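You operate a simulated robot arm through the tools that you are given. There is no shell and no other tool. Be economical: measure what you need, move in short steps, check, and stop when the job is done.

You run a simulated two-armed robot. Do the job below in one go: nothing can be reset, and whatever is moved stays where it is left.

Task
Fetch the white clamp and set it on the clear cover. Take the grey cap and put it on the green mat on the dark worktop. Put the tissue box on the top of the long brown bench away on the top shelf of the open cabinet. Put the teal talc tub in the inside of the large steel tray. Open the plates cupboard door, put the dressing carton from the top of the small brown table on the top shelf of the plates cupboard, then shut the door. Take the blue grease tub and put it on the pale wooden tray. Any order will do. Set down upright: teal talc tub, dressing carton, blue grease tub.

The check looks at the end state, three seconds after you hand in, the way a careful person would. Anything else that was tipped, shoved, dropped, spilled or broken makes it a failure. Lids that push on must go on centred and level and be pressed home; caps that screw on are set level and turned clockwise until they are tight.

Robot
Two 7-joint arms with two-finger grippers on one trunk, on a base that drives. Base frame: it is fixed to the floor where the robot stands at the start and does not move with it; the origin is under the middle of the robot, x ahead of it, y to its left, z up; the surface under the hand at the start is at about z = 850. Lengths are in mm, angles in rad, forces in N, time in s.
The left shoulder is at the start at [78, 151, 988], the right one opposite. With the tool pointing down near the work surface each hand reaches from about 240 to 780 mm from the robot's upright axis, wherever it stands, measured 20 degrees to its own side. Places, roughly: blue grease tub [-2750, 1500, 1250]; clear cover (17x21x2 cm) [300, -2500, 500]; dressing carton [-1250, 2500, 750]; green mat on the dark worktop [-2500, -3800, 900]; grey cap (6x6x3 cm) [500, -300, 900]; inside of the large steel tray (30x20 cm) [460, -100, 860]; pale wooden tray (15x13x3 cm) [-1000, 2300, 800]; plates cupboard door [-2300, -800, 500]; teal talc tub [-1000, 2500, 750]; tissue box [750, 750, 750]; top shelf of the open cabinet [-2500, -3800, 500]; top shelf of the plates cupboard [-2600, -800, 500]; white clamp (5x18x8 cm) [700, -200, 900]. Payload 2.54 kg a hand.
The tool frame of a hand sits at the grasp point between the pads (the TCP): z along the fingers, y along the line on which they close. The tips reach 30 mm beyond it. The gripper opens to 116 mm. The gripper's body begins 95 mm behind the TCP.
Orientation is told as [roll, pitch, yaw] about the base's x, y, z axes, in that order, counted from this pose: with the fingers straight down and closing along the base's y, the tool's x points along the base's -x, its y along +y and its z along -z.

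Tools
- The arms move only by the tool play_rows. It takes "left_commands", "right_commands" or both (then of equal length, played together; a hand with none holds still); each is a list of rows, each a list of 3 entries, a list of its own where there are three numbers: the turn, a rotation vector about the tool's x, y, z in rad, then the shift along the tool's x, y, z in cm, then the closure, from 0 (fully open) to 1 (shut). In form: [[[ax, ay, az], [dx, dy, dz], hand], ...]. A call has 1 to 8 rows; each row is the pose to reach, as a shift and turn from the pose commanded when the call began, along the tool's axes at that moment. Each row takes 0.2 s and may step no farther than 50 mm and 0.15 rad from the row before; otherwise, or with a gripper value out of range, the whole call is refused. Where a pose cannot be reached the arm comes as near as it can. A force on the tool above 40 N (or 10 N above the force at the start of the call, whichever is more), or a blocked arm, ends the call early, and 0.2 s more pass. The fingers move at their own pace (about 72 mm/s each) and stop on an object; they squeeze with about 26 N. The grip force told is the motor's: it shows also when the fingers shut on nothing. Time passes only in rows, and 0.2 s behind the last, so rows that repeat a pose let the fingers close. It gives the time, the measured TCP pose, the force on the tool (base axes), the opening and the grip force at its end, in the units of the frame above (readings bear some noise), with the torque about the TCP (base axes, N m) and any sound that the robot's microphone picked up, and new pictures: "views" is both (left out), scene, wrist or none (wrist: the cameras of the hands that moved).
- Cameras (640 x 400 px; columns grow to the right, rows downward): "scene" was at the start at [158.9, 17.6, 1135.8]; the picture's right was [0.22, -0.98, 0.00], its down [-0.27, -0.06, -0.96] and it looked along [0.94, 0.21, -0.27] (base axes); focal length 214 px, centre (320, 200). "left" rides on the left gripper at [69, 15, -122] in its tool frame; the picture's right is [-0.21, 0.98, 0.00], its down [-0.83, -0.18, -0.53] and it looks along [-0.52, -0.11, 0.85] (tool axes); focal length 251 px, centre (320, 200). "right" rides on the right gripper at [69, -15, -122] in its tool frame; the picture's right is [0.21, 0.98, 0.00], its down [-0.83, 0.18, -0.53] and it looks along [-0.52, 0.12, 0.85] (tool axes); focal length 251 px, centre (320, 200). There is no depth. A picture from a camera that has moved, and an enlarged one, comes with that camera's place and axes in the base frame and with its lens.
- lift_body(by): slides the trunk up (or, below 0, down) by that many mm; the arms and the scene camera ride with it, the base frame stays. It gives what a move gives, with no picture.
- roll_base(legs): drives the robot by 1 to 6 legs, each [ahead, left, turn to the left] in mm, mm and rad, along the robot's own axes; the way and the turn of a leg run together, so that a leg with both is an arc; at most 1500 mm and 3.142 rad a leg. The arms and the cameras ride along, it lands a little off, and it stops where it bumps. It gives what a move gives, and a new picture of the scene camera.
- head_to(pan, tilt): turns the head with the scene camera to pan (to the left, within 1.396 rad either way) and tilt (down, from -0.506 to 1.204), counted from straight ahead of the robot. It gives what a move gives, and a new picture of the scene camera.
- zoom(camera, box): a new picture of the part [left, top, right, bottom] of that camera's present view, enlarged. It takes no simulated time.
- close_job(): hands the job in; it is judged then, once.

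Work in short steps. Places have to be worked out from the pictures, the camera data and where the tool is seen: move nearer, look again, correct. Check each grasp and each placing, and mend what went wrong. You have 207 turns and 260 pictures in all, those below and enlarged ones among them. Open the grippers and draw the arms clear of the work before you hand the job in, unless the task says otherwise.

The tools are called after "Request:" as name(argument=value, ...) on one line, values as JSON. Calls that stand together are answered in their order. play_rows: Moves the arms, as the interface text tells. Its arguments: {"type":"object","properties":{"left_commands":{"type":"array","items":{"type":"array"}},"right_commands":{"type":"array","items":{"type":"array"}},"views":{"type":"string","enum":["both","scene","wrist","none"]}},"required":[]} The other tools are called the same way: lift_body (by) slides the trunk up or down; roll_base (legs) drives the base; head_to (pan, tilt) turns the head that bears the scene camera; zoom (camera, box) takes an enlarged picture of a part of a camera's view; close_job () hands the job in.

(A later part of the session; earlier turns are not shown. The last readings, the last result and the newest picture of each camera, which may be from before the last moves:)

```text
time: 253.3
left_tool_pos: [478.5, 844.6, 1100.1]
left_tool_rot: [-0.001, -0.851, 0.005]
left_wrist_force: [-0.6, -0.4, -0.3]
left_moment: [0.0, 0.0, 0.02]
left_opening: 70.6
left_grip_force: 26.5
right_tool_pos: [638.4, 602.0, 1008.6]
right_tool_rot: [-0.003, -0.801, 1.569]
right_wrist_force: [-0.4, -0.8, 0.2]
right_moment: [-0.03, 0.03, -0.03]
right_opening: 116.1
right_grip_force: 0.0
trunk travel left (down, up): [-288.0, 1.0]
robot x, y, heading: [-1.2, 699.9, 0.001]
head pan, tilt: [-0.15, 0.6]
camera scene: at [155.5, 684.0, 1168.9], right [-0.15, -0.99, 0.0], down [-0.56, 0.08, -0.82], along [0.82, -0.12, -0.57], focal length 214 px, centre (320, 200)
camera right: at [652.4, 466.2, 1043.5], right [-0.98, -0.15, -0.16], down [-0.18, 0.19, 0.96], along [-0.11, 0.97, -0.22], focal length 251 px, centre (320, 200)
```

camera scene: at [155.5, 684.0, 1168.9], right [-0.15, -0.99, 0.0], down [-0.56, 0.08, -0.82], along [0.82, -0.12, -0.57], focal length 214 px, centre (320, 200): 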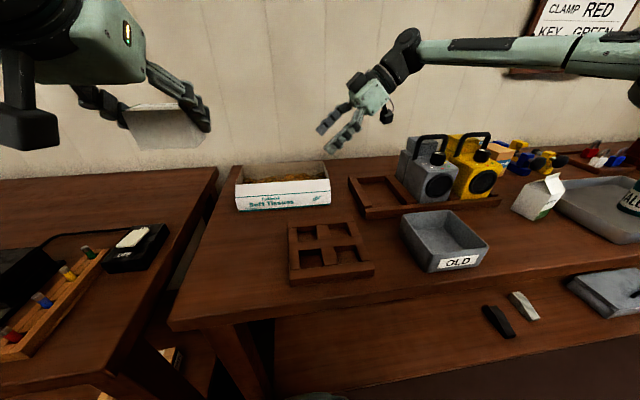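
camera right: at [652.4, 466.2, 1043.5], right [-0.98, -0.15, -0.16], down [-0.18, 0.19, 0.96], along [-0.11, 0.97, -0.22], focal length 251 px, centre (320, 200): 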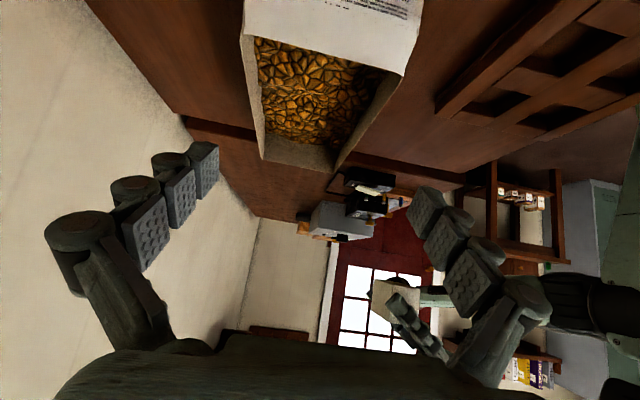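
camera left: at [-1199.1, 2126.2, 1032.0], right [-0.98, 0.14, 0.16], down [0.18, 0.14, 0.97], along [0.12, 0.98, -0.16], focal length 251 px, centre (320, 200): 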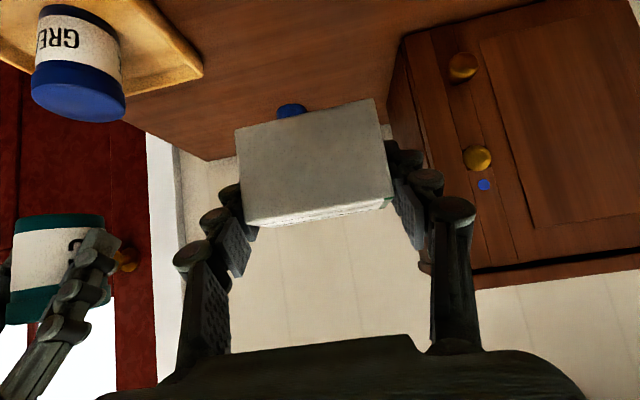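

No reach problem. Box from this view: x 597–698, right end y≈595. Align to x=648 just above the rim and check.

Request:
play_rows(right_commands=[[[0, 0, 0], [-0.1, -0.5, 2.5], 0], [[0, 0, 0], [-0.23, -0.96, 5.07], 0], [[0, 0, 0], [-0.23, -0.96, 5.07], 0]], views="wrist")

Request:
zoom(camera="scene", box=[210, 90, 410, 225])

```text
time: 254.1
left_tool_pos: [478.4, 845.1, 1100.7]
left_tool_rot: [-0.001, -0.851, 0.005]
left_wrist_force: [-0.1, 0.2, -0.6]
left_moment: [0.03, 0.0, 0.0]
left_opening: 71.0
left_grip_force: 26.4
right_tool_pos: [646.2, 639.0, 975.9]
right_tool_rot: [-0.004, -0.795, 1.567]
right_wrist_force: [0.1, 0.6, 0.0]
right_moment: [0.01, 0.01, 0.01]
right_opening: 116.0
right_grip_force: 0.1
trunk travel left (down, up): [-288.0, 1.0]
robot x, y, heading: [-2.3, 698.7, -0.002]
head pan, tilt: [-0.15, 0.6]
camera right: at [660.0, 503.2, 1011.0], right [-0.98, -0.15, -0.16], down [-0.18, 0.2, 0.96], along [-0.11, 0.97, -0.22], focal length 251 px, centre (320, 200)
```

right: 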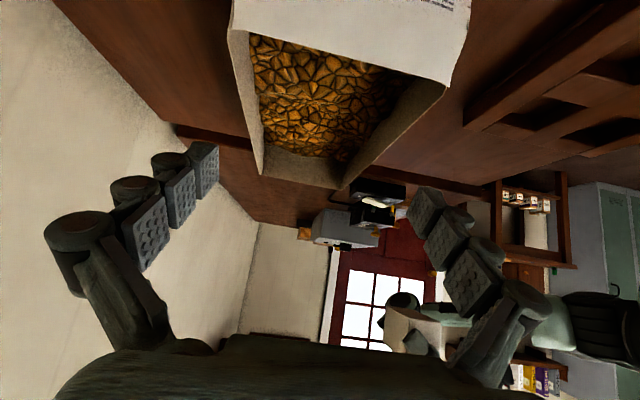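

```text
2.96 times, centred on (310, 158) of scene
camera zoom: at [154.9, 684.0, 1169.0], right [-0.15, -0.99, 0.0], down [-0.56, 0.08, -0.83], along [0.82, -0.12, -0.56], focal length 636 px, centre (350, 326)
```

zoom: 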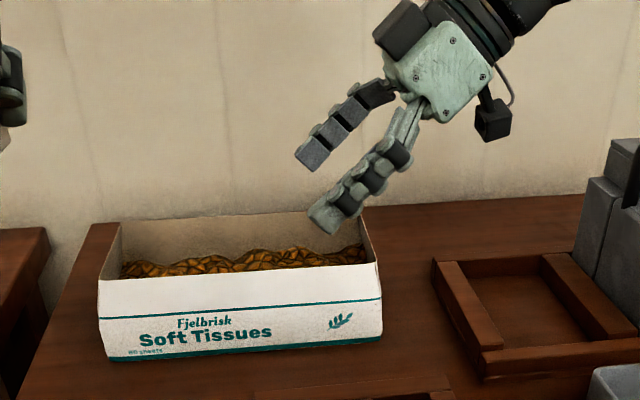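

Box centre x≈650, fingers clear both sides by ~9 mm. Descend to the grip point.

Request:
play_rows(right_commands=[[[0, 0, 0], [0.86, -0.3, 3.2], 0], [[0, 0, 0], [1.72, -0.3, 6.4], 0], [[0, 0, 0], [2.58, -0.3, 9.67], 0], [[0, 0, 0], [2.58, -0.3, 9.67], 0]], views="wrist")

Request:
zoom(camera="scene", box=[210, 90, 410, 225])

```text
time: 254.8
left_tool_pos: [479.8, 844.3, 1099.4]
left_tool_rot: [-0.005, -0.849, 0.006]
left_wrist_force: [-0.1, -0.1, -1.3]
left_moment: [-0.02, -0.02, -0.01]
left_opening: 70.7
left_grip_force: 26.2
right_tool_pos: [639.6, 667.3, 929.4]
right_tool_rot: [-0.054, -0.817, 1.589]
right_wrist_force: [1.3, 1.5, 9.3]
right_moment: [0.02, -0.58, 0.09]
right_opening: 117.0
right_grip_force: 0.0
right hand out of reach, approached as far as the arm can: row 1, 2, 3
trunk travel left (down, up): [-288.0, 1.0]
robot x, y, heading: [0.1, 696.2, -0.0]
head pan, tilt: [-0.15, 0.6]
stopped in row 3 (right hand): the force on the tool passed its limit at 43 N (the readings are from after the stop); the commanded pose is now the measured one
camera right: at [650.9, 529.5, 963.4], right [-0.97, -0.13, -0.19], down [-0.21, 0.18, 0.96], along [-0.09, 0.98, -0.2], focal length 251 px, centre (320, 200)
```

right: 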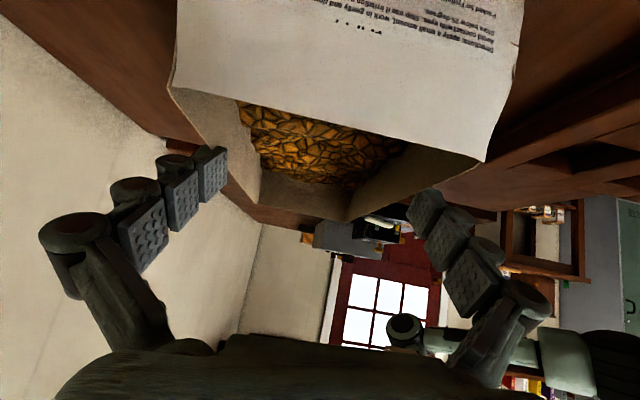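

```text
2.96 times, centred on (310, 158) of scene
camera zoom: at [155.6, 684.3, 1168.8], right [-0.15, -0.99, 0.0], down [-0.56, 0.08, -0.82], along [0.82, -0.12, -0.57], focal length 636 px, centre (350, 326)
```

zoom: 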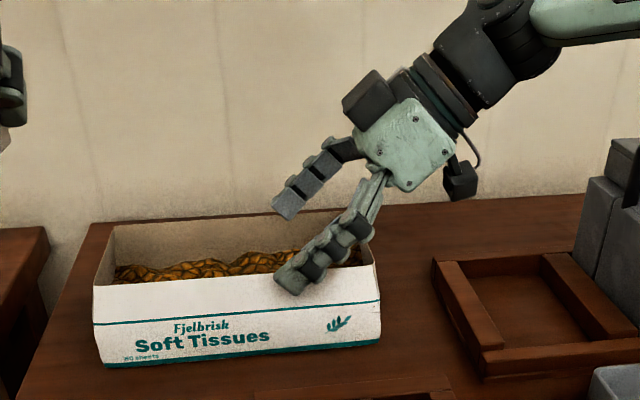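

The hand ran about 10 mm short of reach and the back finger met the rear rim; the box only shifted slightly. Raise off, re-level, and bring the base 20 mm nearer.

Request:
play_rows(right_commands=[[[-0.02, 0.01, 0.007], [-2, 0, -1.9], 0], [[-0.04, 0.017, 0.013], [-4.1, 0, -3.8], 0]], views="none")

Request:
roll_base(legs=[[22, 0, 0]])

Request:
zoom(camera="right", box=[0, 0, 640, 400])

```text
time: 255.4
left_tool_pos: [477.8, 844.6, 1100.8]
left_tool_rot: [-0.003, -0.852, 0.003]
left_wrist_force: [0.5, 1.0, -0.3]
left_moment: [-0.04, -0.01, 0.02]
left_opening: 70.8
left_grip_force: 25.8
right_tool_pos: [635.9, 663.7, 984.1]
right_tool_rot: [0.009, -0.796, 1.565]
right_wrist_force: [0.1, 0.7, 0.0]
right_moment: [0.01, -0.01, -0.01]
right_opening: 116.0
right_grip_force: 0.2
trunk travel left (down, up): [-288.0, 1.0]
robot x, y, heading: [1.7, 697.9, -0.001]
head pan, tilt: [-0.15, 0.6]
```

```text
time: 256.2
left_tool_pos: [501.3, 844.9, 1099.8]
left_tool_rot: [-0.003, -0.852, 0.004]
left_wrist_force: [0.6, 0.3, -1.0]
left_moment: [0.01, 0.0, -0.01]
left_opening: 70.9
left_grip_force: 25.8
right_tool_pos: [658.9, 664.8, 981.7]
right_tool_rot: [0.008, -0.795, 1.566]
right_wrist_force: [0.1, -0.1, -0.3]
right_moment: [0.02, 0.01, 0.01]
right_opening: 116.1
right_grip_force: 0.0
trunk travel left (down, up): [-288.0, 1.0]
robot x, y, heading: [24.6, 698.8, -0.004]
head pan, tilt: [-0.15, 0.6]
camera scene: at [178.0, 683.9, 1168.8], right [-0.15, -0.99, 0.0], down [-0.56, 0.08, -0.82], along [0.82, -0.12, -0.57], focal length 214 px, centre (320, 200)
```

scene: 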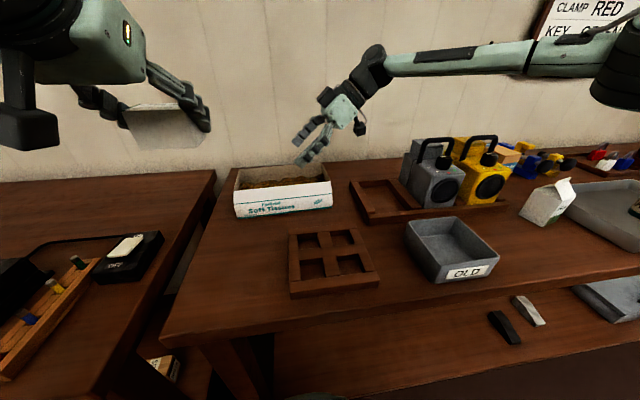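

```text
1.00 times, centred on (320, 200) of right (not enlarged: the box is as wide or as high as the picture)
camera zoom: at [672.9, 528.5, 1018.0], right [-0.98, -0.15, -0.15], down [-0.18, 0.2, 0.96], along [-0.12, 0.97, -0.22], focal length 251 px, centre (320, 200)
```

zoom: 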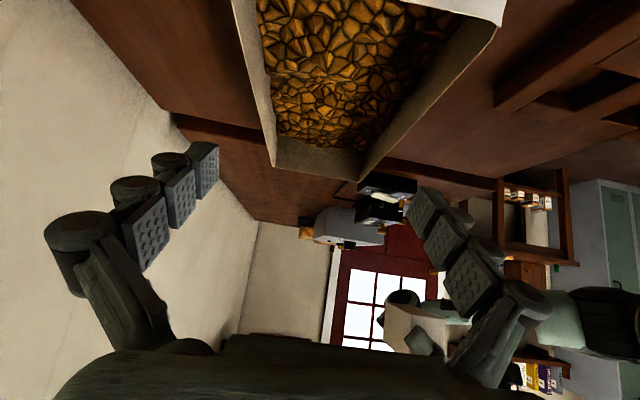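

Base moved without a bump. The box is now turned by about +0.07 rad, centre x≈653 at y=690. I match the yaw, align just above the rim and check.

Request:
play_rows(right_commands=[[[-0.027, 0, -0.026], [0.2, 0.3, 1.0], 0], [[-0.054, 0, -0.053], [0.52, 0.6, 1.9], 0], [[-0.054, 0, -0.053], [0.52, 0.6, 1.9], 0]], views="wrist")

Request:
zoom(camera="scene", box=[210, 100, 410, 225])

```text
time: 257.0
left_tool_pos: [501.2, 844.3, 1100.0]
left_tool_rot: [-0.002, -0.853, 0.003]
left_wrist_force: [0.1, 0.4, -0.5]
left_moment: [-0.04, -0.03, -0.01]
left_opening: 70.9
left_grip_force: 26.1
right_tool_pos: [645.4, 669.8, 965.8]
right_tool_rot: [0.005, -0.798, 1.642]
right_wrist_force: [-0.3, 0.5, 0.0]
right_moment: [0.02, 0.01, 0.0]
right_opening: 116.1
right_grip_force: 0.0
right hand out of reach, approached as far as the arm can: row 2, 3
trunk travel left (down, up): [-288.0, 1.0]
robot x, y, heading: [24.4, 699.9, 0.007]
head pan, tilt: [-0.15, 0.6]
camera right: at [670.2, 535.2, 1002.1], right [-0.96, -0.22, -0.15], down [-0.19, 0.18, 0.96], along [-0.19, 0.96, -0.22], focal length 251 px, centre (320, 200)
```

right: 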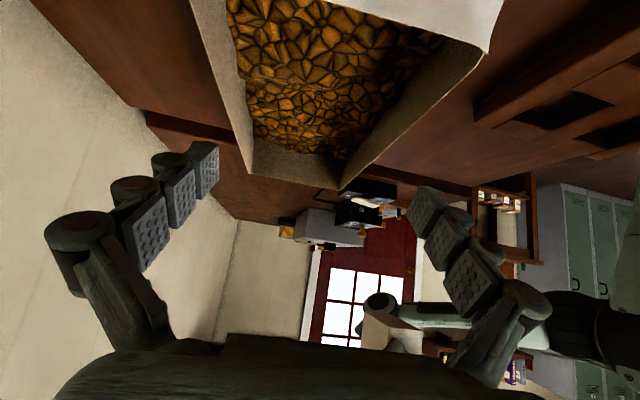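

```text
3.20 times, centred on (310, 162) of scene
camera zoom: at [177.2, 683.9, 1169.0], right [-0.15, -0.99, 0.0], down [-0.56, 0.08, -0.83], along [0.82, -0.12, -0.56], focal length 686 px, centre (352, 320)
```

zoom: 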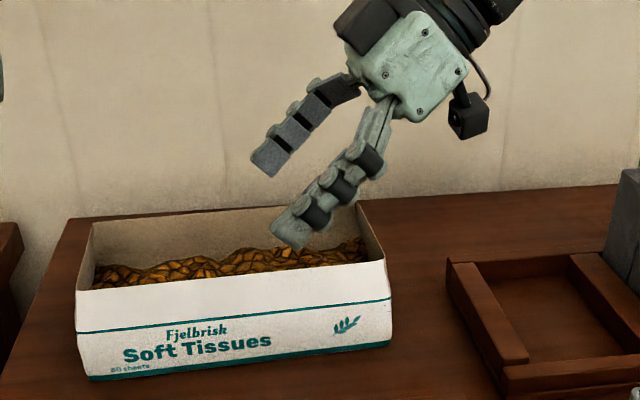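

Still short at this steep sideways pitch; a more upright hand should reach further. I reduce the pitch to 0.45 and re-align.

Request:
play_rows(right_commands=[[[0, 0.12, 0], [-0.2, 0, -0.6], 0], [[0, 0.24, 0], [-0.5, -0.4, -0.6], 0], [[0, 0.35, 0], [-0.5, -0.8, -0.6], 0], [[0, 0.35, 0], [-0.5, -0.8, -0.6], 0]], views="wrist")

```text
time: 258.0
left_tool_pos: [500.9, 844.5, 1100.1]
left_tool_rot: [-0.005, -0.853, 0.003]
left_wrist_force: [0.5, -0.1, -0.7]
left_moment: [0.01, 0.0, -0.01]
left_opening: 70.9
left_grip_force: 26.4
right_tool_pos: [624.2, 639.3, 973.7]
right_tool_rot: [0.004, -0.448, 1.643]
right_wrist_force: [-0.2, 0.6, -0.2]
right_moment: [0.0, 0.02, -0.04]
right_opening: 115.6
right_grip_force: 0.0
right hand out of reach, approached as far as the arm can: row 1, 2, 3, 4
trunk travel left (down, up): [-288.0, 1.0]
robot x, y, heading: [25.5, 702.1, 0.002]
head pan, tilt: [-0.15, 0.6]
camera right: at [645.9, 526.0, 1052.8], right [-0.96, -0.27, -0.09], down [-0.22, 0.5, 0.84], along [-0.18, 0.82, -0.54], focal length 251 px, centre (320, 200)
```

right: 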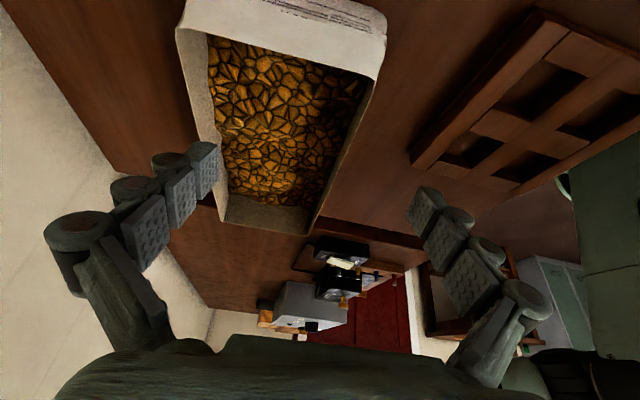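

Reach is worse that way, so I'll draw the box nearer by pinching its front wall lightly at mid-length. Position over the front wall (x≈605).

Request:
play_rows(right_commands=[[[0, 0, 0], [-1.7, 0.7, 0.8], 0.3], [[0, 0, 0], [-3.3, 1.44, 1.6], 0.6], [[0, 0, 0], [-3.3, 1.44, 1.6], 0.62], [[0, 0, 0], [-3.3, 1.44, 1.6], 0.62]], views="wrist")

Request:
zoom(camera="scene", box=[210, 100, 410, 225])

```text
time: 259.0
left_tool_pos: [500.5, 843.6, 1100.9]
left_tool_rot: [-0.004, -0.852, 0.003]
left_wrist_force: [0.1, 0.7, -0.2]
left_moment: [-0.01, -0.03, 0.0]
left_opening: 70.6
left_grip_force: 25.8
right_tool_pos: [595.6, 666.9, 971.9]
right_tool_rot: [0.002, -0.449, 1.644]
right_wrist_force: [-1.4, 0.2, 0.9]
right_moment: [0.01, -0.02, 0.0]
right_opening: 44.3
right_grip_force: 0.0
right hand out of reach, approached as far as the arm can: row 1, 2, 3, 4
trunk travel left (down, up): [-288.0, 1.0]
robot x, y, heading: [22.0, 699.4, 0.003]
head pan, tilt: [-0.15, 0.6]
camera right: at [619.3, 552.1, 1051.9], right [-0.96, -0.27, -0.09], down [-0.22, 0.5, 0.84], along [-0.18, 0.82, -0.54], focal length 251 px, centre (320, 200)
```

right: 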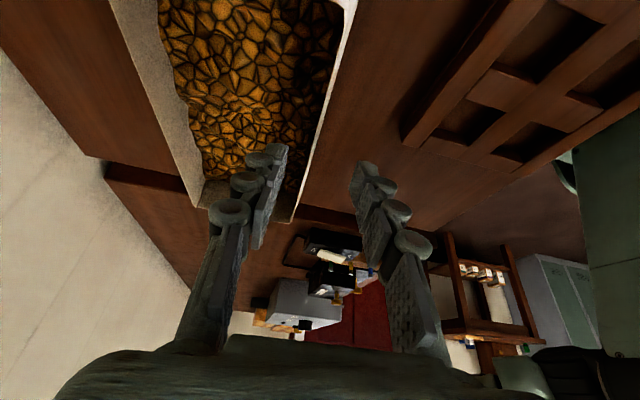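

```text
3.20 times, centred on (310, 162) of scene
camera zoom: at [177.1, 683.9, 1169.0], right [-0.15, -0.99, 0.0], down [-0.56, 0.08, -0.83], along [0.82, -0.12, -0.56], focal length 686 px, centre (352, 320)
```

zoom: 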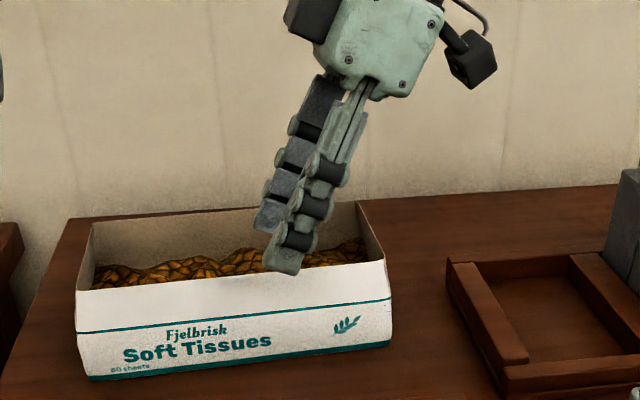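

Reach shrinks as the hand goes left of the shoulder, so I shift the base 150 mm left instead, which should allow the direct grip.

Request:
play_rows(right_commands=[[[0, 0, 0], [-1.3, 1.0, -2.7], 0.3], [[0, 0, 0], [-1.3, 2.0, -2.7], 0]], views="none")

Request:
roll_base(legs=[[0, 150, 0]])

```text
time: 259.6
left_tool_pos: [500.0, 844.0, 1100.9]
left_tool_rot: [-0.001, -0.854, 0.005]
left_wrist_force: [0.5, 0.1, -0.6]
left_moment: [-0.03, 0.02, -0.01]
left_opening: 71.0
left_grip_force: 25.9
right_tool_pos: [576.1, 663.9, 1001.1]
right_tool_rot: [0.006, -0.447, 1.644]
right_wrist_force: [0.1, -0.1, -0.1]
right_moment: [0.0, 0.03, 0.0]
right_opening: 114.3
right_grip_force: 0.0
trunk travel left (down, up): [-288.0, 1.0]
robot x, y, heading: [26.4, 698.3, 0.005]
head pan, tilt: [-0.15, 0.6]
```

```text
time: 260.7
left_tool_pos: [499.5, 858.9, 1100.5]
left_tool_rot: [-0.002, -0.852, -0.003]
left_wrist_force: [-0.3, -0.1, -0.2]
left_moment: [0.01, 0.0, 0.04]
left_opening: 70.8
left_grip_force: 25.3
right_tool_pos: [574.1, 679.4, 1001.0]
right_tool_rot: [0.005, -0.446, 1.639]
right_wrist_force: [0.3, 0.4, -1.4]
right_moment: [0.01, -0.02, 0.0]
right_opening: 116.2
right_grip_force: 0.0
trunk travel left (down, up): [-288.0, 1.0]
robot x, y, heading: [21.5, 716.4, -0.006]
head pan, tilt: [-0.15, 0.6]
stopped in leg 1: the robot was blocked; the commanded pose is now the measured one
camera scene: at [175.1, 701.6, 1169.0], right [-0.16, -0.99, 0.0], down [-0.56, 0.09, -0.83], along [0.81, -0.13, -0.56], focal length 214 px, centre (320, 200)
```

scene: 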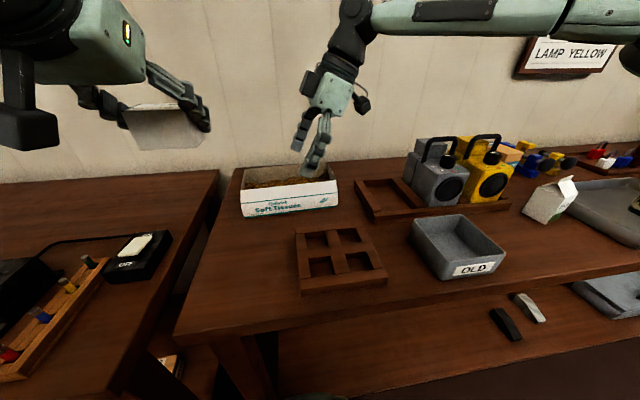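

The base met a bench leg sideways (nothing moved). I step back 35 mm first, then left.

Request:
roll_base(legs=[[-40, 0, 0], [0, 125, 0.006]])

Request:
zoom(camera="right", box=[0, 0, 640, 400])

```text
time: 263.1
left_tool_pos: [460.8, 994.4, 1099.6]
left_tool_rot: [-0.004, -0.852, 0.003]
left_wrist_force: [-0.1, 1.4, 0.6]
left_moment: [0.0, 0.02, 0.0]
left_opening: 70.6
left_grip_force: 25.9
right_tool_pos: [535.2, 813.1, 1002.1]
right_tool_rot: [0.005, -0.448, 1.642]
right_wrist_force: [0.4, -0.6, -0.3]
right_moment: [-0.02, 0.02, -0.02]
right_opening: 115.9
right_grip_force: 0.0
trunk travel left (down, up): [-288.0, 1.0]
robot x, y, heading: [-15.9, 849.1, -0.002]
head pan, tilt: [-0.15, 0.6]
camera scene: at [136.7, 833.0, 1169.0], right [-0.15, -0.99, 0.0], down [-0.56, 0.08, -0.83], along [0.82, -0.12, -0.56], focal length 214 px, centre (320, 200)
```

scene: 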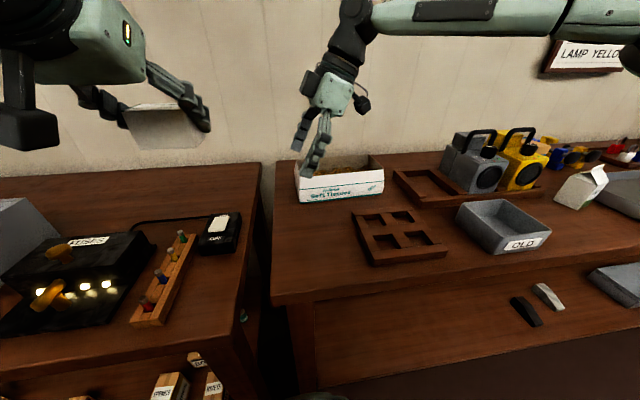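

```text
1.00 times, centred on (320, 200) of right (not enlarged: the box is as wide or as high as the picture)
camera zoom: at [558.3, 699.2, 1080.9], right [-0.96, -0.27, -0.09], down [-0.22, 0.5, 0.84], along [-0.18, 0.82, -0.54], focal length 251 px, centre (320, 200)
```

zoom: 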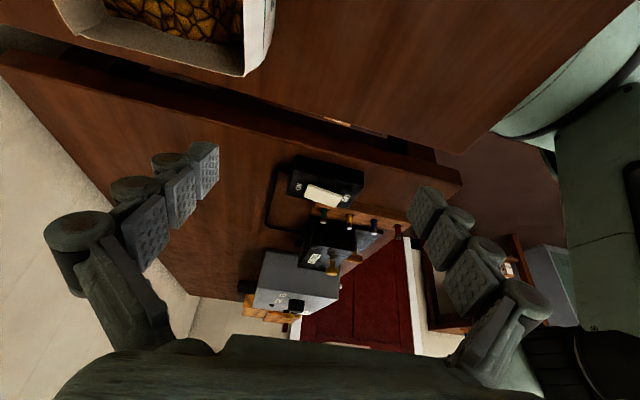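

Now bring the right hand over the box again, at about (650, 660, 985), pitch 0.7.

Request:
play_rows(right_commands=[[[0, -0.05, 0], [3.0, -2.1, -1.1], 0], [[0, -0.1, 0], [6.1, -4.2, -2.2], 0], [[0, -0.15, 0], [9.1, -6.2, -3.2], 0], [[0, -0.2, 0], [12.2, -8.3, -4.3], 0], [[0, -0.25, 0], [15.2, -10.4, -5.4], 0]], views="wrist")

Request:
zoom(camera="scene", box=[260, 100, 440, 220])

```text
time: 264.3
left_tool_pos: [461.3, 993.1, 1100.3]
left_tool_rot: [-0.002, -0.851, 0.004]
left_wrist_force: [0.3, 0.1, 0.3]
left_moment: [-0.01, 0.0, -0.02]
left_opening: 70.6
left_grip_force: 25.9
right_tool_pos: [650.9, 661.3, 982.2]
right_tool_rot: [0.003, -0.699, 1.645]
right_wrist_force: [0.0, 0.1, -0.8]
right_moment: [0.02, 0.02, 0.0]
right_opening: 115.9
right_grip_force: 0.1
trunk travel left (down, up): [-288.0, 1.0]
robot x, y, heading: [-17.9, 848.4, -0.0]
head pan, tilt: [-0.15, 0.6]
camera right: at [675.0, 532.2, 1031.5], right [-0.96, -0.24, -0.13], down [-0.2, 0.28, 0.94], along [-0.19, 0.93, -0.31], focal length 251 px, centre (320, 200)
```

right: 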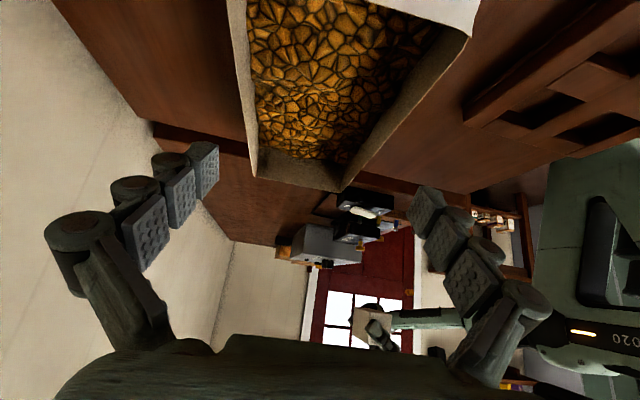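

```text
3.33 times, centred on (350, 160) of scene
camera zoom: at [136.9, 832.6, 1168.9], right [-0.15, -0.99, 0.0], down [-0.56, 0.08, -0.82], along [0.82, -0.12, -0.57], focal length 715 px, centre (220, 333)
```

zoom: 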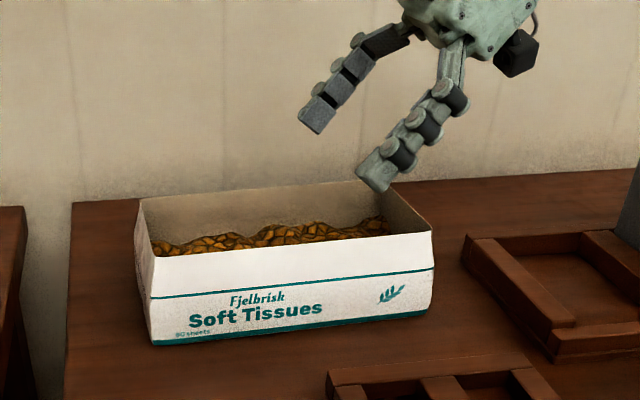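

No reach limit here. Box centre-line at y=688 is x≈653, yaw matches. Descend with a small lateral correction.

Request:
play_rows(right_commands=[[[0, 0, 0], [0.3, -0.4, 0.8], 0], [[0, 0, 0], [1.6, -0.4, 3.6], 0], [[0, 0, 0], [2.2, -0.4, 5.0], 0]], views="wrist")

Request:
zoom(camera="scene", box=[260, 100, 440, 220])

```text
time: 265.1
left_tool_pos: [460.7, 993.0, 1100.1]
left_tool_rot: [-0.005, -0.852, 0.004]
left_wrist_force: [0.0, -0.3, -0.4]
left_moment: [-0.01, -0.02, -0.01]
left_opening: 70.8
left_grip_force: 25.9
right_tool_pos: [654.1, 677.0, 931.8]
right_tool_rot: [0.007, -0.697, 1.641]
right_wrist_force: [-0.9, 0.7, 0.1]
right_moment: [0.02, 0.02, 0.0]
right_opening: 116.1
right_grip_force: 0.0
trunk travel left (down, up): [-288.0, 1.0]
robot x, y, heading: [-18.3, 847.4, 0.0]
head pan, tilt: [-0.15, 0.6]
camera right: at [677.1, 548.3, 981.3], right [-0.96, -0.24, -0.13], down [-0.2, 0.28, 0.94], along [-0.19, 0.93, -0.31], focal length 251 px, centre (320, 200)
```

right: 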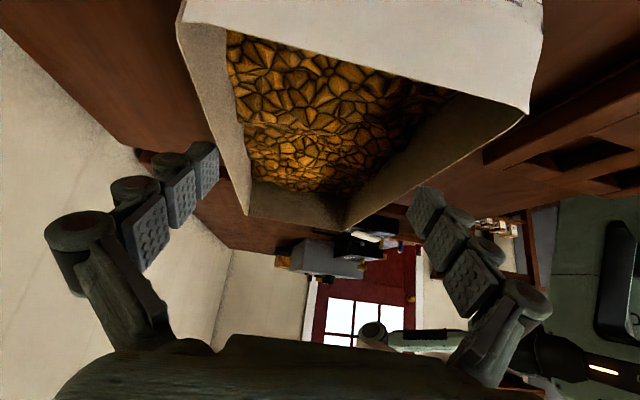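

```text
3.33 times, centred on (350, 160) of scene
camera zoom: at [136.7, 832.8, 1169.0], right [-0.15, -0.99, 0.0], down [-0.56, 0.08, -0.83], along [0.82, -0.12, -0.57], focal length 715 px, centre (220, 333)
```

zoom: 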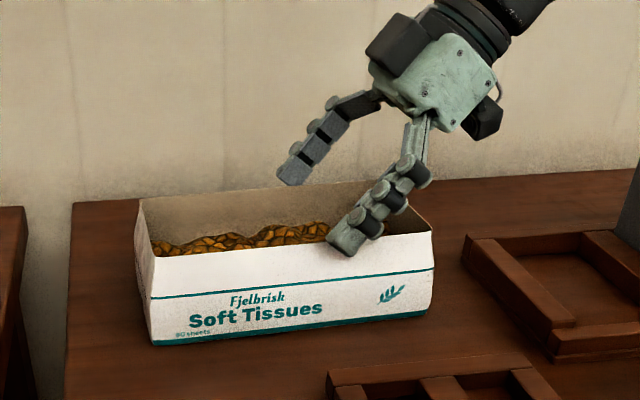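

Fingers straddle the box. Continue down 42 mm and close gently.

Request:
play_rows(right_commands=[[[0, 0, 0], [0.9, 0, 2.0], 0], [[0, 0, 0], [1.86, 0, 3.92], 0], [[0, 0, 0], [1.86, 0, 3.92], 0], [[0, 0, 0], [1.86, 0, 3.92], 0.3], [[0, 0, 0], [1.86, 0, 3.92], 0.6], [[0, 0, 0], [1.86, 0, 3.92], 1]], views="wrist")

Request:
zoom(camera="scene", box=[260, 100, 440, 220])

```text
time: 265.7
left_tool_pos: [460.2, 992.2, 1100.0]
left_tool_rot: [-0.004, -0.852, 0.002]
left_wrist_force: [0.1, 0.6, -0.1]
left_moment: [-0.06, 0.03, 0.01]
left_opening: 70.7
left_grip_force: 26.0
right_tool_pos: [651.4, 688.7, 908.8]
right_tool_rot: [-0.016, -0.703, 1.646]
right_wrist_force: [-4.6, -3.1, 14.6]
right_moment: [-0.77, 1.26, -0.11]
right_opening: 116.5
right_grip_force: 0.5
right hand out of reach, approached as far as the arm can: row 2, 3
trunk travel left (down, up): [-288.0, 1.0]
robot x, y, heading: [-19.8, 845.3, -0.001]
head pan, tilt: [-0.15, 0.6]
stopped in row 3 (right hand): the force on the tool passed its limit at 45 N (the readings are from after the stop); the commanded pose is now the measured one
camera right: at [673.8, 556.8, 956.3], right [-0.96, -0.23, -0.15], down [-0.21, 0.27, 0.94], along [-0.17, 0.94, -0.31], focal length 251 px, centre (320, 200)
```

right: 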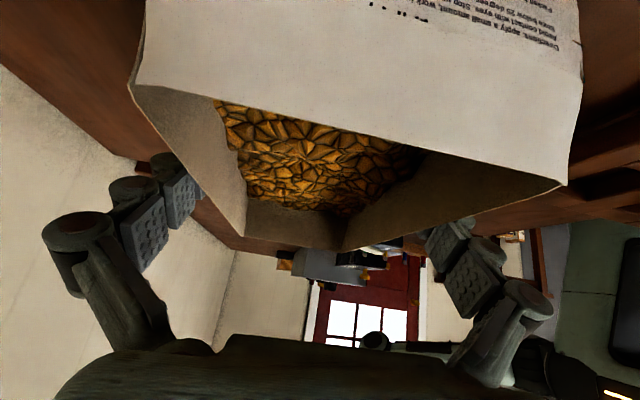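

```text
3.33 times, centred on (350, 160) of scene
camera zoom: at [136.1, 832.9, 1169.2], right [-0.15, -0.99, 0.0], down [-0.56, 0.08, -0.83], along [0.82, -0.12, -0.56], focal length 715 px, centre (220, 333)
```

zoom: 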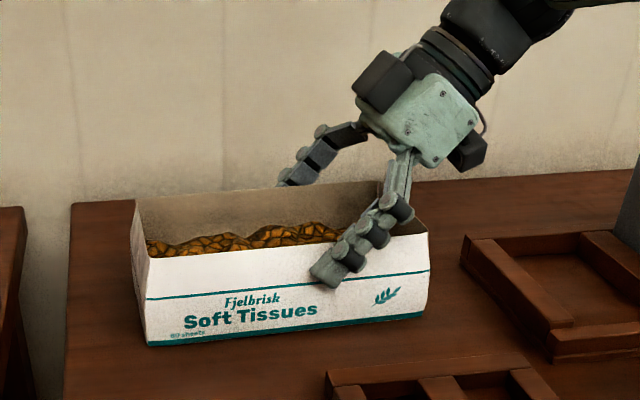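

The fingers already straddle the box with ~45 mm depth; I close here.

Request:
play_rows(right_commands=[[[0, 0, 0], [0, 0, 0], 0.1], [[0, 0, 0], [0, 0, 0], 0.3], [[0, 0, 0], [0, 0, 0], 1], [[0, 0, 0], [0, 0, 0], 1]], views="wrist")

Request:
zoom(camera="scene", box=[260, 100, 440, 220])

```text
time: 266.7
left_tool_pos: [458.4, 992.7, 1102.1]
left_tool_rot: [-0.004, -0.854, 0.004]
left_wrist_force: [0.4, 0.1, -0.3]
left_moment: [-0.01, 0.02, 0.03]
left_opening: 71.1
left_grip_force: 26.4
right_tool_pos: [651.9, 687.2, 909.7]
right_tool_rot: [-0.024, -0.704, 1.65]
right_wrist_force: [1.2, -3.7, 25.8]
right_moment: [0.22, 1.45, 0.2]
right_opening: 116.3
right_grip_force: 25.6
trunk travel left (down, up): [-288.0, 1.0]
robot x, y, heading: [-17.5, 848.1, -0.006]
head pan, tilt: [-0.15, 0.6]
camera right: at [673.3, 556.8, 956.7], right [-0.96, -0.23, -0.16], down [-0.22, 0.27, 0.94], along [-0.17, 0.94, -0.31], focal length 251 px, centre (320, 200)
```

right: 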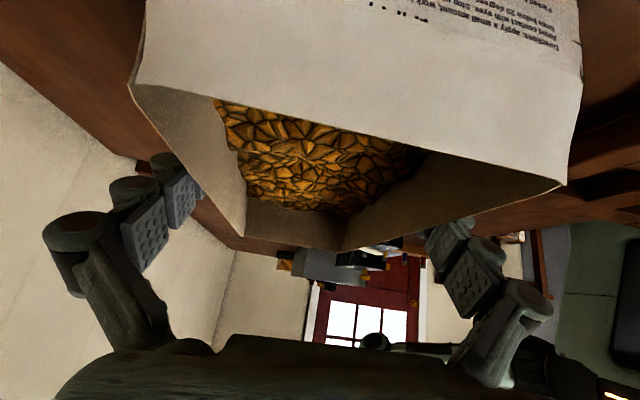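

```text
3.33 times, centred on (350, 160) of scene
camera zoom: at [134.7, 832.8, 1169.5], right [-0.15, -0.99, 0.0], down [-0.56, 0.08, -0.83], along [0.82, -0.12, -0.56], focal length 715 px, centre (220, 333)
```

zoom: 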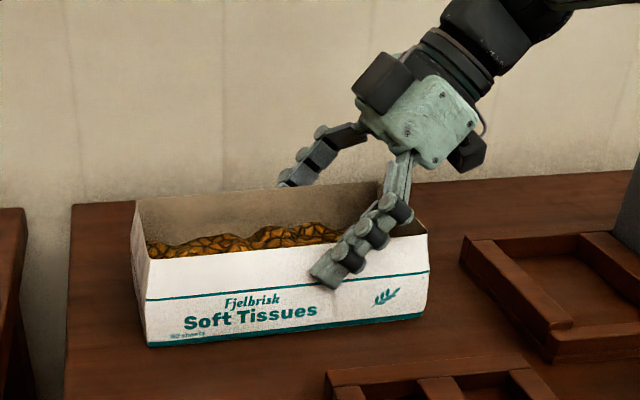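

The fingers stopped at full opening with grip force — the box may be as wide as the opening, or one finger catches. Zooming to see the contacts.

Request:
zoom(camera="right", box=[100, 60, 300, 260])

Request:
zoom(camera="right", box=[360, 140, 600, 300])

Request:
zoom(camera="scene", box=[330, 130, 410, 190])

```text
2.00 times, centred on (200, 160) of right
camera zoom: at [673.3, 556.8, 956.7], right [-0.96, -0.23, -0.16], down [-0.22, 0.27, 0.94], along [-0.17, 0.94, -0.31], focal length 503 px, centre (560, 280)
```

zoom: 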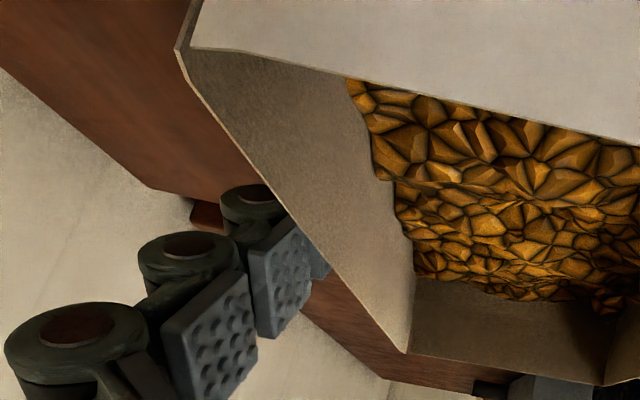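

```text
2.50 times, centred on (480, 220) of right
camera zoom: at [673.3, 556.8, 956.7], right [-0.96, -0.23, -0.16], down [-0.22, 0.27, 0.94], along [-0.17, 0.94, -0.31], focal length 629 px, centre (-80, 150)
```

zoom: 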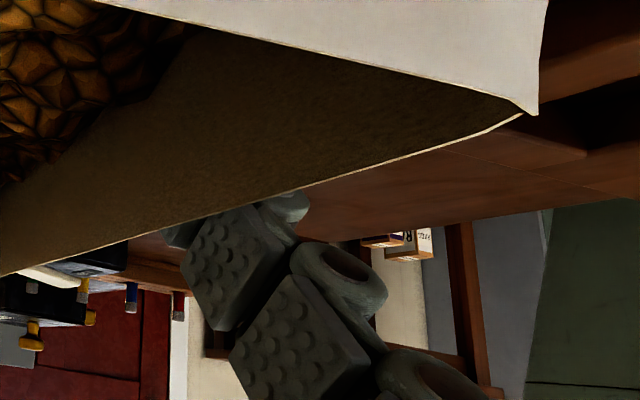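

```text
6.67 times, centred on (370, 160) of scene
camera zoom: at [134.7, 832.8, 1169.5], right [-0.15, -0.99, 0.0], down [-0.56, 0.08, -0.83], along [0.82, -0.12, -0.56], focal length 1430 px, centre (-13, 467)
```

zoom: 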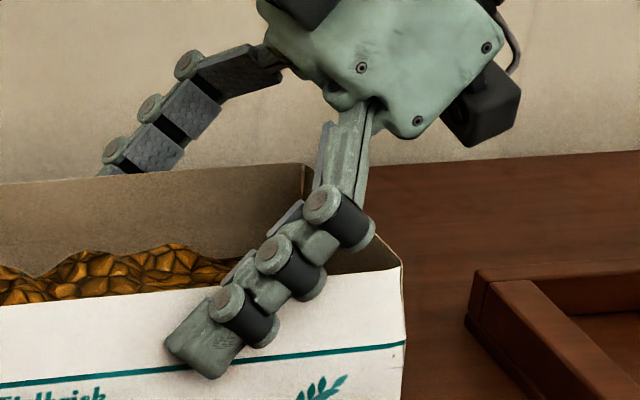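

Both fingers are outside the walls and the box nearly fills the opening; the grip force is real. I test by lifting in small steps.

Request:
play_rows(right_commands=[[[0, 0, 0], [-0.2, 0, -0.23], 1], [[0, 0, 0], [-0.45, 0, -0.54], 1], [[0, 0, 0], [-0.8, 0, -0.95], 1], [[0, 0, 0], [-1.2, 0, -1.4], 1], [[0, 0, 0], [-1.2, 0, -1.4], 1]], views="wrist")

Request:
zoom(camera="scene", box=[260, 100, 440, 220])

```text
time: 267.9
left_tool_pos: [460.1, 992.7, 1099.9]
left_tool_rot: [-0.003, -0.852, 0.002]
left_wrist_force: [0.0, -0.2, -0.2]
left_moment: [-0.04, 0.01, 0.02]
left_opening: 70.7
left_grip_force: 26.1
right_tool_pos: [652.4, 686.5, 923.5]
right_tool_rot: [-0.017, -0.7, 1.647]
right_wrist_force: [-0.5, -0.1, -1.8]
right_moment: [-0.03, 0.01, 0.02]
right_opening: 116.4
right_grip_force: 25.8
trunk travel left (down, up): [-288.0, 1.0]
robot x, y, heading: [-22.1, 850.0, 0.004]
head pan, tilt: [-0.15, 0.6]
camera right: at [674.8, 556.1, 971.4], right [-0.96, -0.23, -0.15], down [-0.21, 0.27, 0.94], along [-0.17, 0.93, -0.31], focal length 251 px, centre (320, 200)
```

right: 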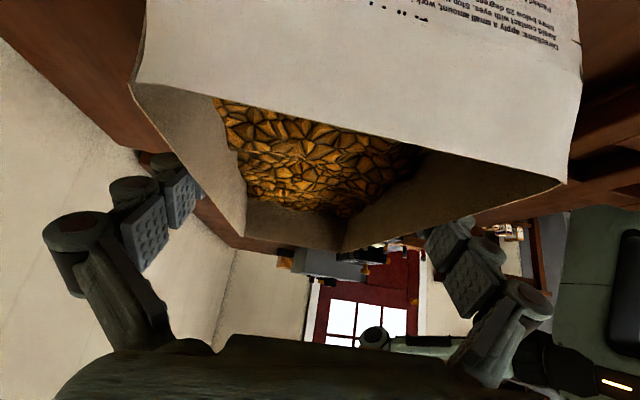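

```text
3.33 times, centred on (350, 160) of scene
camera zoom: at [137.0, 832.5, 1168.9], right [-0.15, -0.99, 0.0], down [-0.56, 0.09, -0.82], along [0.82, -0.12, -0.57], focal length 715 px, centre (220, 333)
```

zoom: 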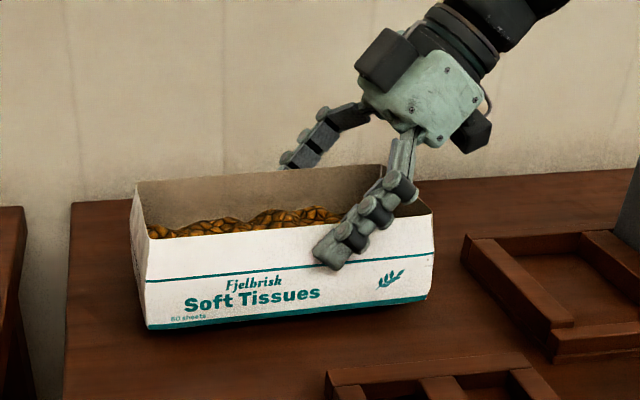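

It lifts level and is light (~0.2 kg). Raise it and draw it toward the robot slowly.

Request:
play_rows(right_commands=[[[0, 0, 0], [-1.3, 0, -1.5], 1], [[0, 0, 0], [-2.6, 0, -3.1], 1], [[0, 0, 0], [-3.9, 0.5, -4.6], 1], [[0, 0, 0], [-4.3, 3.5, -4.5], 1], [[0, 0, 0], [-4.5, 7.0, -4.3], 1], [[0, 0, 0], [-4.7, 10.5, -4.1], 1], [[0, 0, 0], [-4.8, 14.0, -3.9], 1]], views="both")

```text
time: 269.5
left_tool_pos: [460.3, 992.4, 1099.3]
left_tool_rot: [-0.002, -0.851, 0.003]
left_wrist_force: [-0.1, 0.2, -0.2]
left_moment: [-0.01, -0.01, -0.03]
left_opening: 70.6
left_grip_force: 25.9
right_tool_pos: [511.0, 688.2, 982.6]
right_tool_rot: [-0.018, -0.702, 1.647]
right_wrist_force: [-0.8, -0.2, -1.2]
right_moment: [-0.03, 0.0, -0.03]
right_opening: 116.3
right_grip_force: 25.8
trunk travel left (down, up): [-288.0, 1.0]
robot x, y, heading: [-16.3, 849.6, -0.001]
head pan, tilt: [-0.15, 0.6]
camera scene: at [136.5, 832.4, 1169.1], right [-0.15, -0.99, 0.0], down [-0.56, 0.09, -0.83], along [0.82, -0.12, -0.56], focal length 214 px, centre (320, 200)
camera right: at [533.5, 558.3, 1030.9], right [-0.96, -0.23, -0.15], down [-0.21, 0.27, 0.94], along [-0.17, 0.94, -0.31], focal length 251 px, centre (320, 200)
```

scene: 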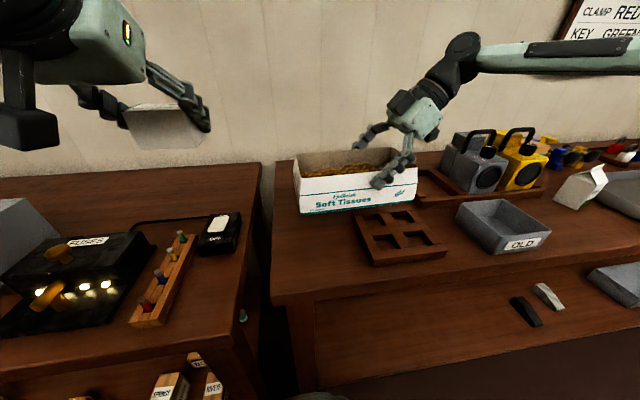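
right: 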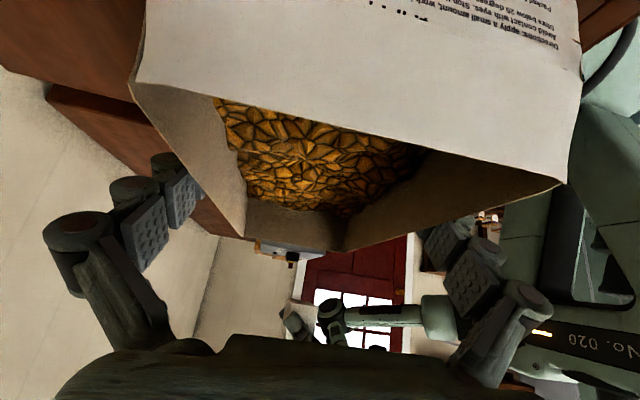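

Held level. Back away from the bench, then yaw the hand back to straight ahead (box lengthwise forward).

Request:
roll_base(legs=[[-600, 0, 0]])

Request:
play_rows(right_commands=[[[0.094, 0, 0.111], [0, 0, 0], 1], [[0.188, 0, 0.222], [0, 0, 0], 1], [[0.282, 0, 0.333], [0, 0, 0], 1], [[0.376, 0, 0.444], [0, 0, 0], 1], [[0.47, 0, 0.555], [0, 0, 0], 1], [[0.564, 0, 0.666], [0, 0, 0], 1], [[0.658, 0, 0.777], [0, 0, 0], 1], [[0.752, 0, 0.888], [0, 0, 0], 1]], views="none")

Request:
play_rows(right_commands=[[[0.08, 0, 0.095], [0, 0, 0], 1], [[0.16, 0, 0.19], [0, 0, 0], 1], [[0.24, 0, 0.285], [0, 0, 0], 1], [[0.306, 0, 0.365], [0, 0, 0], 1]], views="both")

```text
time: 273.0
left_tool_pos: [-155.5, 994.5, 1099.6]
left_tool_rot: [-0.004, -0.853, 0.015]
left_wrist_force: [-0.4, -0.3, 0.0]
left_moment: [0.0, -0.03, -0.03]
left_opening: 70.9
left_grip_force: 26.0
right_tool_pos: [-99.9, 691.5, 982.2]
right_tool_rot: [-0.017, -0.705, 1.657]
right_wrist_force: [-1.1, 0.8, -2.3]
right_moment: [-0.03, -0.04, 0.0]
right_opening: 116.8
right_grip_force: 26.4
trunk travel left (down, up): [-288.0, 1.0]
robot x, y, heading: [-626.2, 844.0, 0.006]
head pan, tilt: [-0.15, 0.6]
camera scene: at [-476.7, 831.6, 1169.0], right [-0.14, -0.99, 0.0], down [-0.56, 0.08, -0.83], along [0.82, -0.12, -0.56], focal length 214 px, centre (320, 200)
```

scene: 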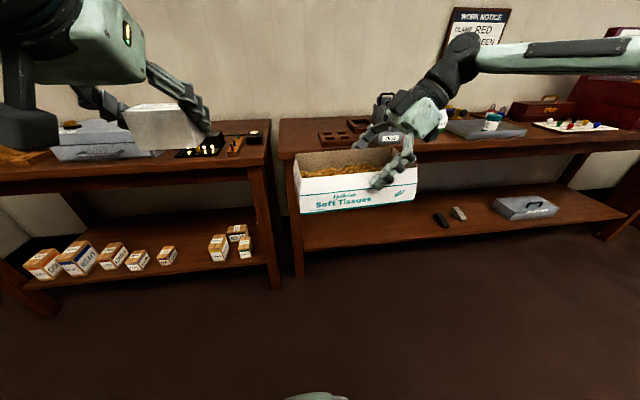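

```text
time: 274.8
left_tool_pos: [-153.7, 995.5, 1099.7]
left_tool_rot: [-0.004, -0.851, 0.013]
left_wrist_force: [0.3, 1.1, -0.6]
left_moment: [0.01, -0.03, 0.02]
left_opening: 71.0
left_grip_force: 26.0
right_tool_pos: [-100.4, 692.4, 982.6]
right_tool_rot: [-0.008, -0.713, 0.489]
right_wrist_force: [0.8, -0.6, -1.9]
right_moment: [-0.03, 0.02, 0.0]
right_opening: 114.6
right_grip_force: 26.0
trunk travel left (down, up): [-288.0, 1.0]
robot x, y, heading: [-634.3, 848.5, 0.008]
head pan, tilt: [-0.15, 0.6]
```

```text
time: 275.8
left_tool_pos: [-154.1, 994.6, 1099.4]
left_tool_rot: [-0.002, -0.849, 0.013]
left_wrist_force: [0.3, -0.5, -1.2]
left_moment: [0.0, 0.01, 0.0]
left_opening: 70.7
left_grip_force: 26.2
right_tool_pos: [-100.8, 690.6, 982.2]
right_tool_rot: [0.004, -0.713, 0.002]
right_wrist_force: [-0.2, 0.5, -2.0]
right_moment: [0.02, 0.09, 0.04]
right_opening: 114.3
right_grip_force: 25.7
trunk travel left (down, up): [-288.0, 1.0]
robot x, y, heading: [-630.1, 844.3, 0.006]
head pan, tilt: [-0.15, 0.6]
camera scene: at [-476.2, 831.5, 1168.9], right [-0.14, -0.99, 0.0], down [-0.56, 0.08, -0.82], along [0.82, -0.12, -0.57], focal length 214 px, centre (320, 200)
camera right: at [-232.8, 674.5, 1027.7], right [-0.17, 0.98, -0.14], down [0.27, 0.18, 0.94], along [0.95, 0.12, -0.3], focal length 251 px, centre (320, 200)
```

scene: 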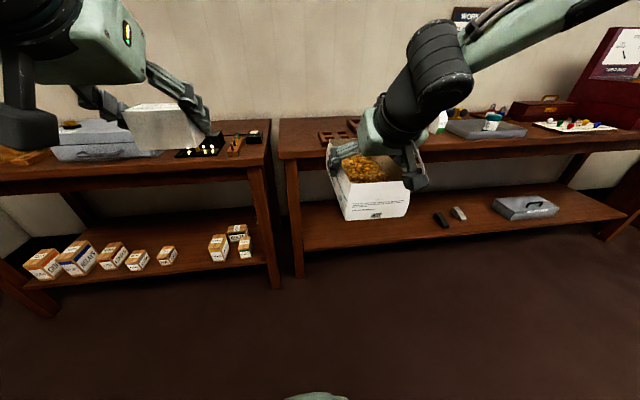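
right: 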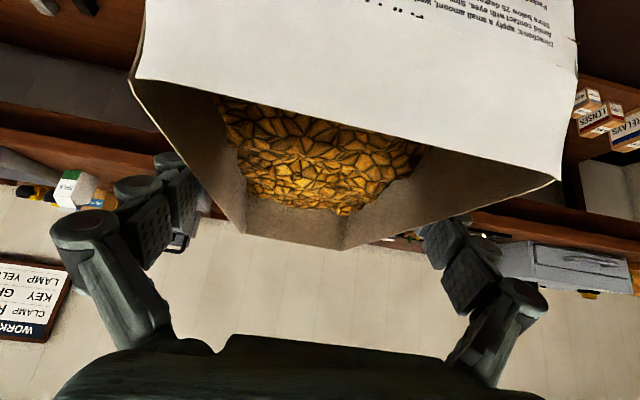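

Box secure (114 mm). Drive to the open cabinet in gentle legs.

Request:
roll_base(legs=[[0, 0, -1.571], [1400, -360, 0], [1400, -360, 0], [1400, 0, 0], [480, 0, 0], [0, 0, -1.571]])

Request:
head_to(pan=0, tilt=0.4)

```text
time: 305.5
left_tool_pos: [-1865.4, -4211.4, 1100.6]
left_tool_rot: [-0.003, -0.851, -2.648]
left_wrist_force: [-0.5, -0.4, -0.6]
left_moment: [0.0, -0.01, 0.01]
left_opening: 71.0
left_grip_force: 26.2
right_tool_pos: [-2046.1, -3974.3, 982.2]
right_tool_rot: [0.023, -0.711, -2.639]
right_wrist_force: [1.5, -0.1, -1.9]
right_moment: [0.05, -0.04, -0.01]
right_opening: 114.8
right_grip_force: 26.3
trunk travel left (down, up): [-288.0, 1.0]
robot x, y, heading: [-1512.6, -3856.0, -2.653]
head pan, tilt: [-0.15, 0.6]
stopped in leg 6: the force on the tool passed its limit at 47 N (the readings are from after the stop); the commanded pose is now the measured one
camera scene: at [-1654.6, -3922.0, 1169.0], right [-0.33, 0.94, 0.0], down [0.53, 0.19, -0.83], along [-0.78, -0.28, -0.56], focal length 214 px, centre (320, 200)
```

scene: 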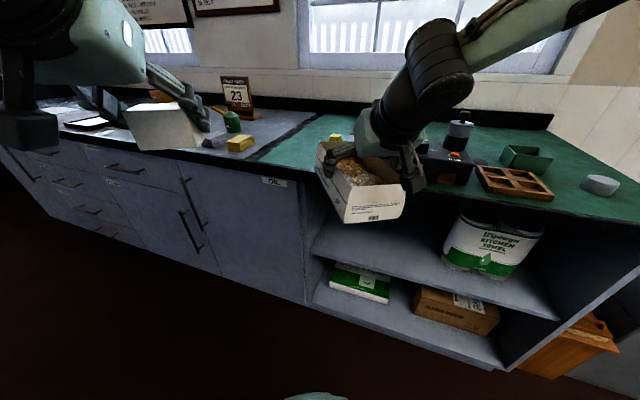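

```text
time: 306.2
left_tool_pos: [-1864.4, -4211.2, 1099.7]
left_tool_rot: [-0.002, -0.852, -2.646]
left_wrist_force: [-0.2, -0.2, -0.7]
left_moment: [-0.02, 0.0, -0.02]
left_opening: 70.8
left_grip_force: 26.3
right_tool_pos: [-2046.2, -3974.0, 982.0]
right_tool_rot: [0.023, -0.712, -2.638]
right_wrist_force: [4.3, -0.6, -1.5]
right_moment: [0.06, -0.27, 0.11]
right_opening: 114.5
right_grip_force: 26.3
trunk travel left (down, up): [-288.0, 1.0]
robot x, y, heading: [-1513.8, -3858.3, -2.656]
head pan, tilt: [0.0, 0.4]
camera scene: at [-1652.9, -3936.4, 1187.2], right [-0.47, 0.88, 0.0], down [0.34, 0.18, -0.92], along [-0.81, -0.43, -0.39], focal length 214 px, centre (320, 200)
```

scene: 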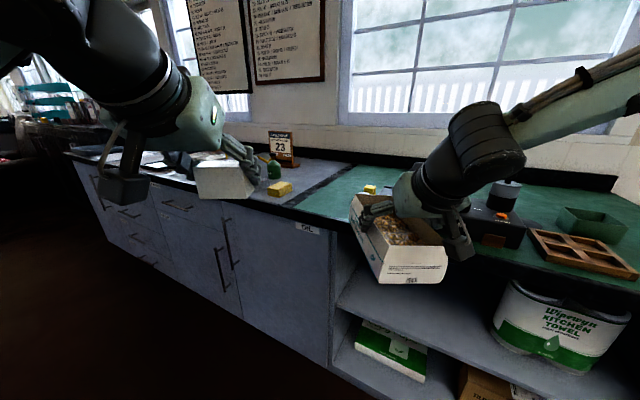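

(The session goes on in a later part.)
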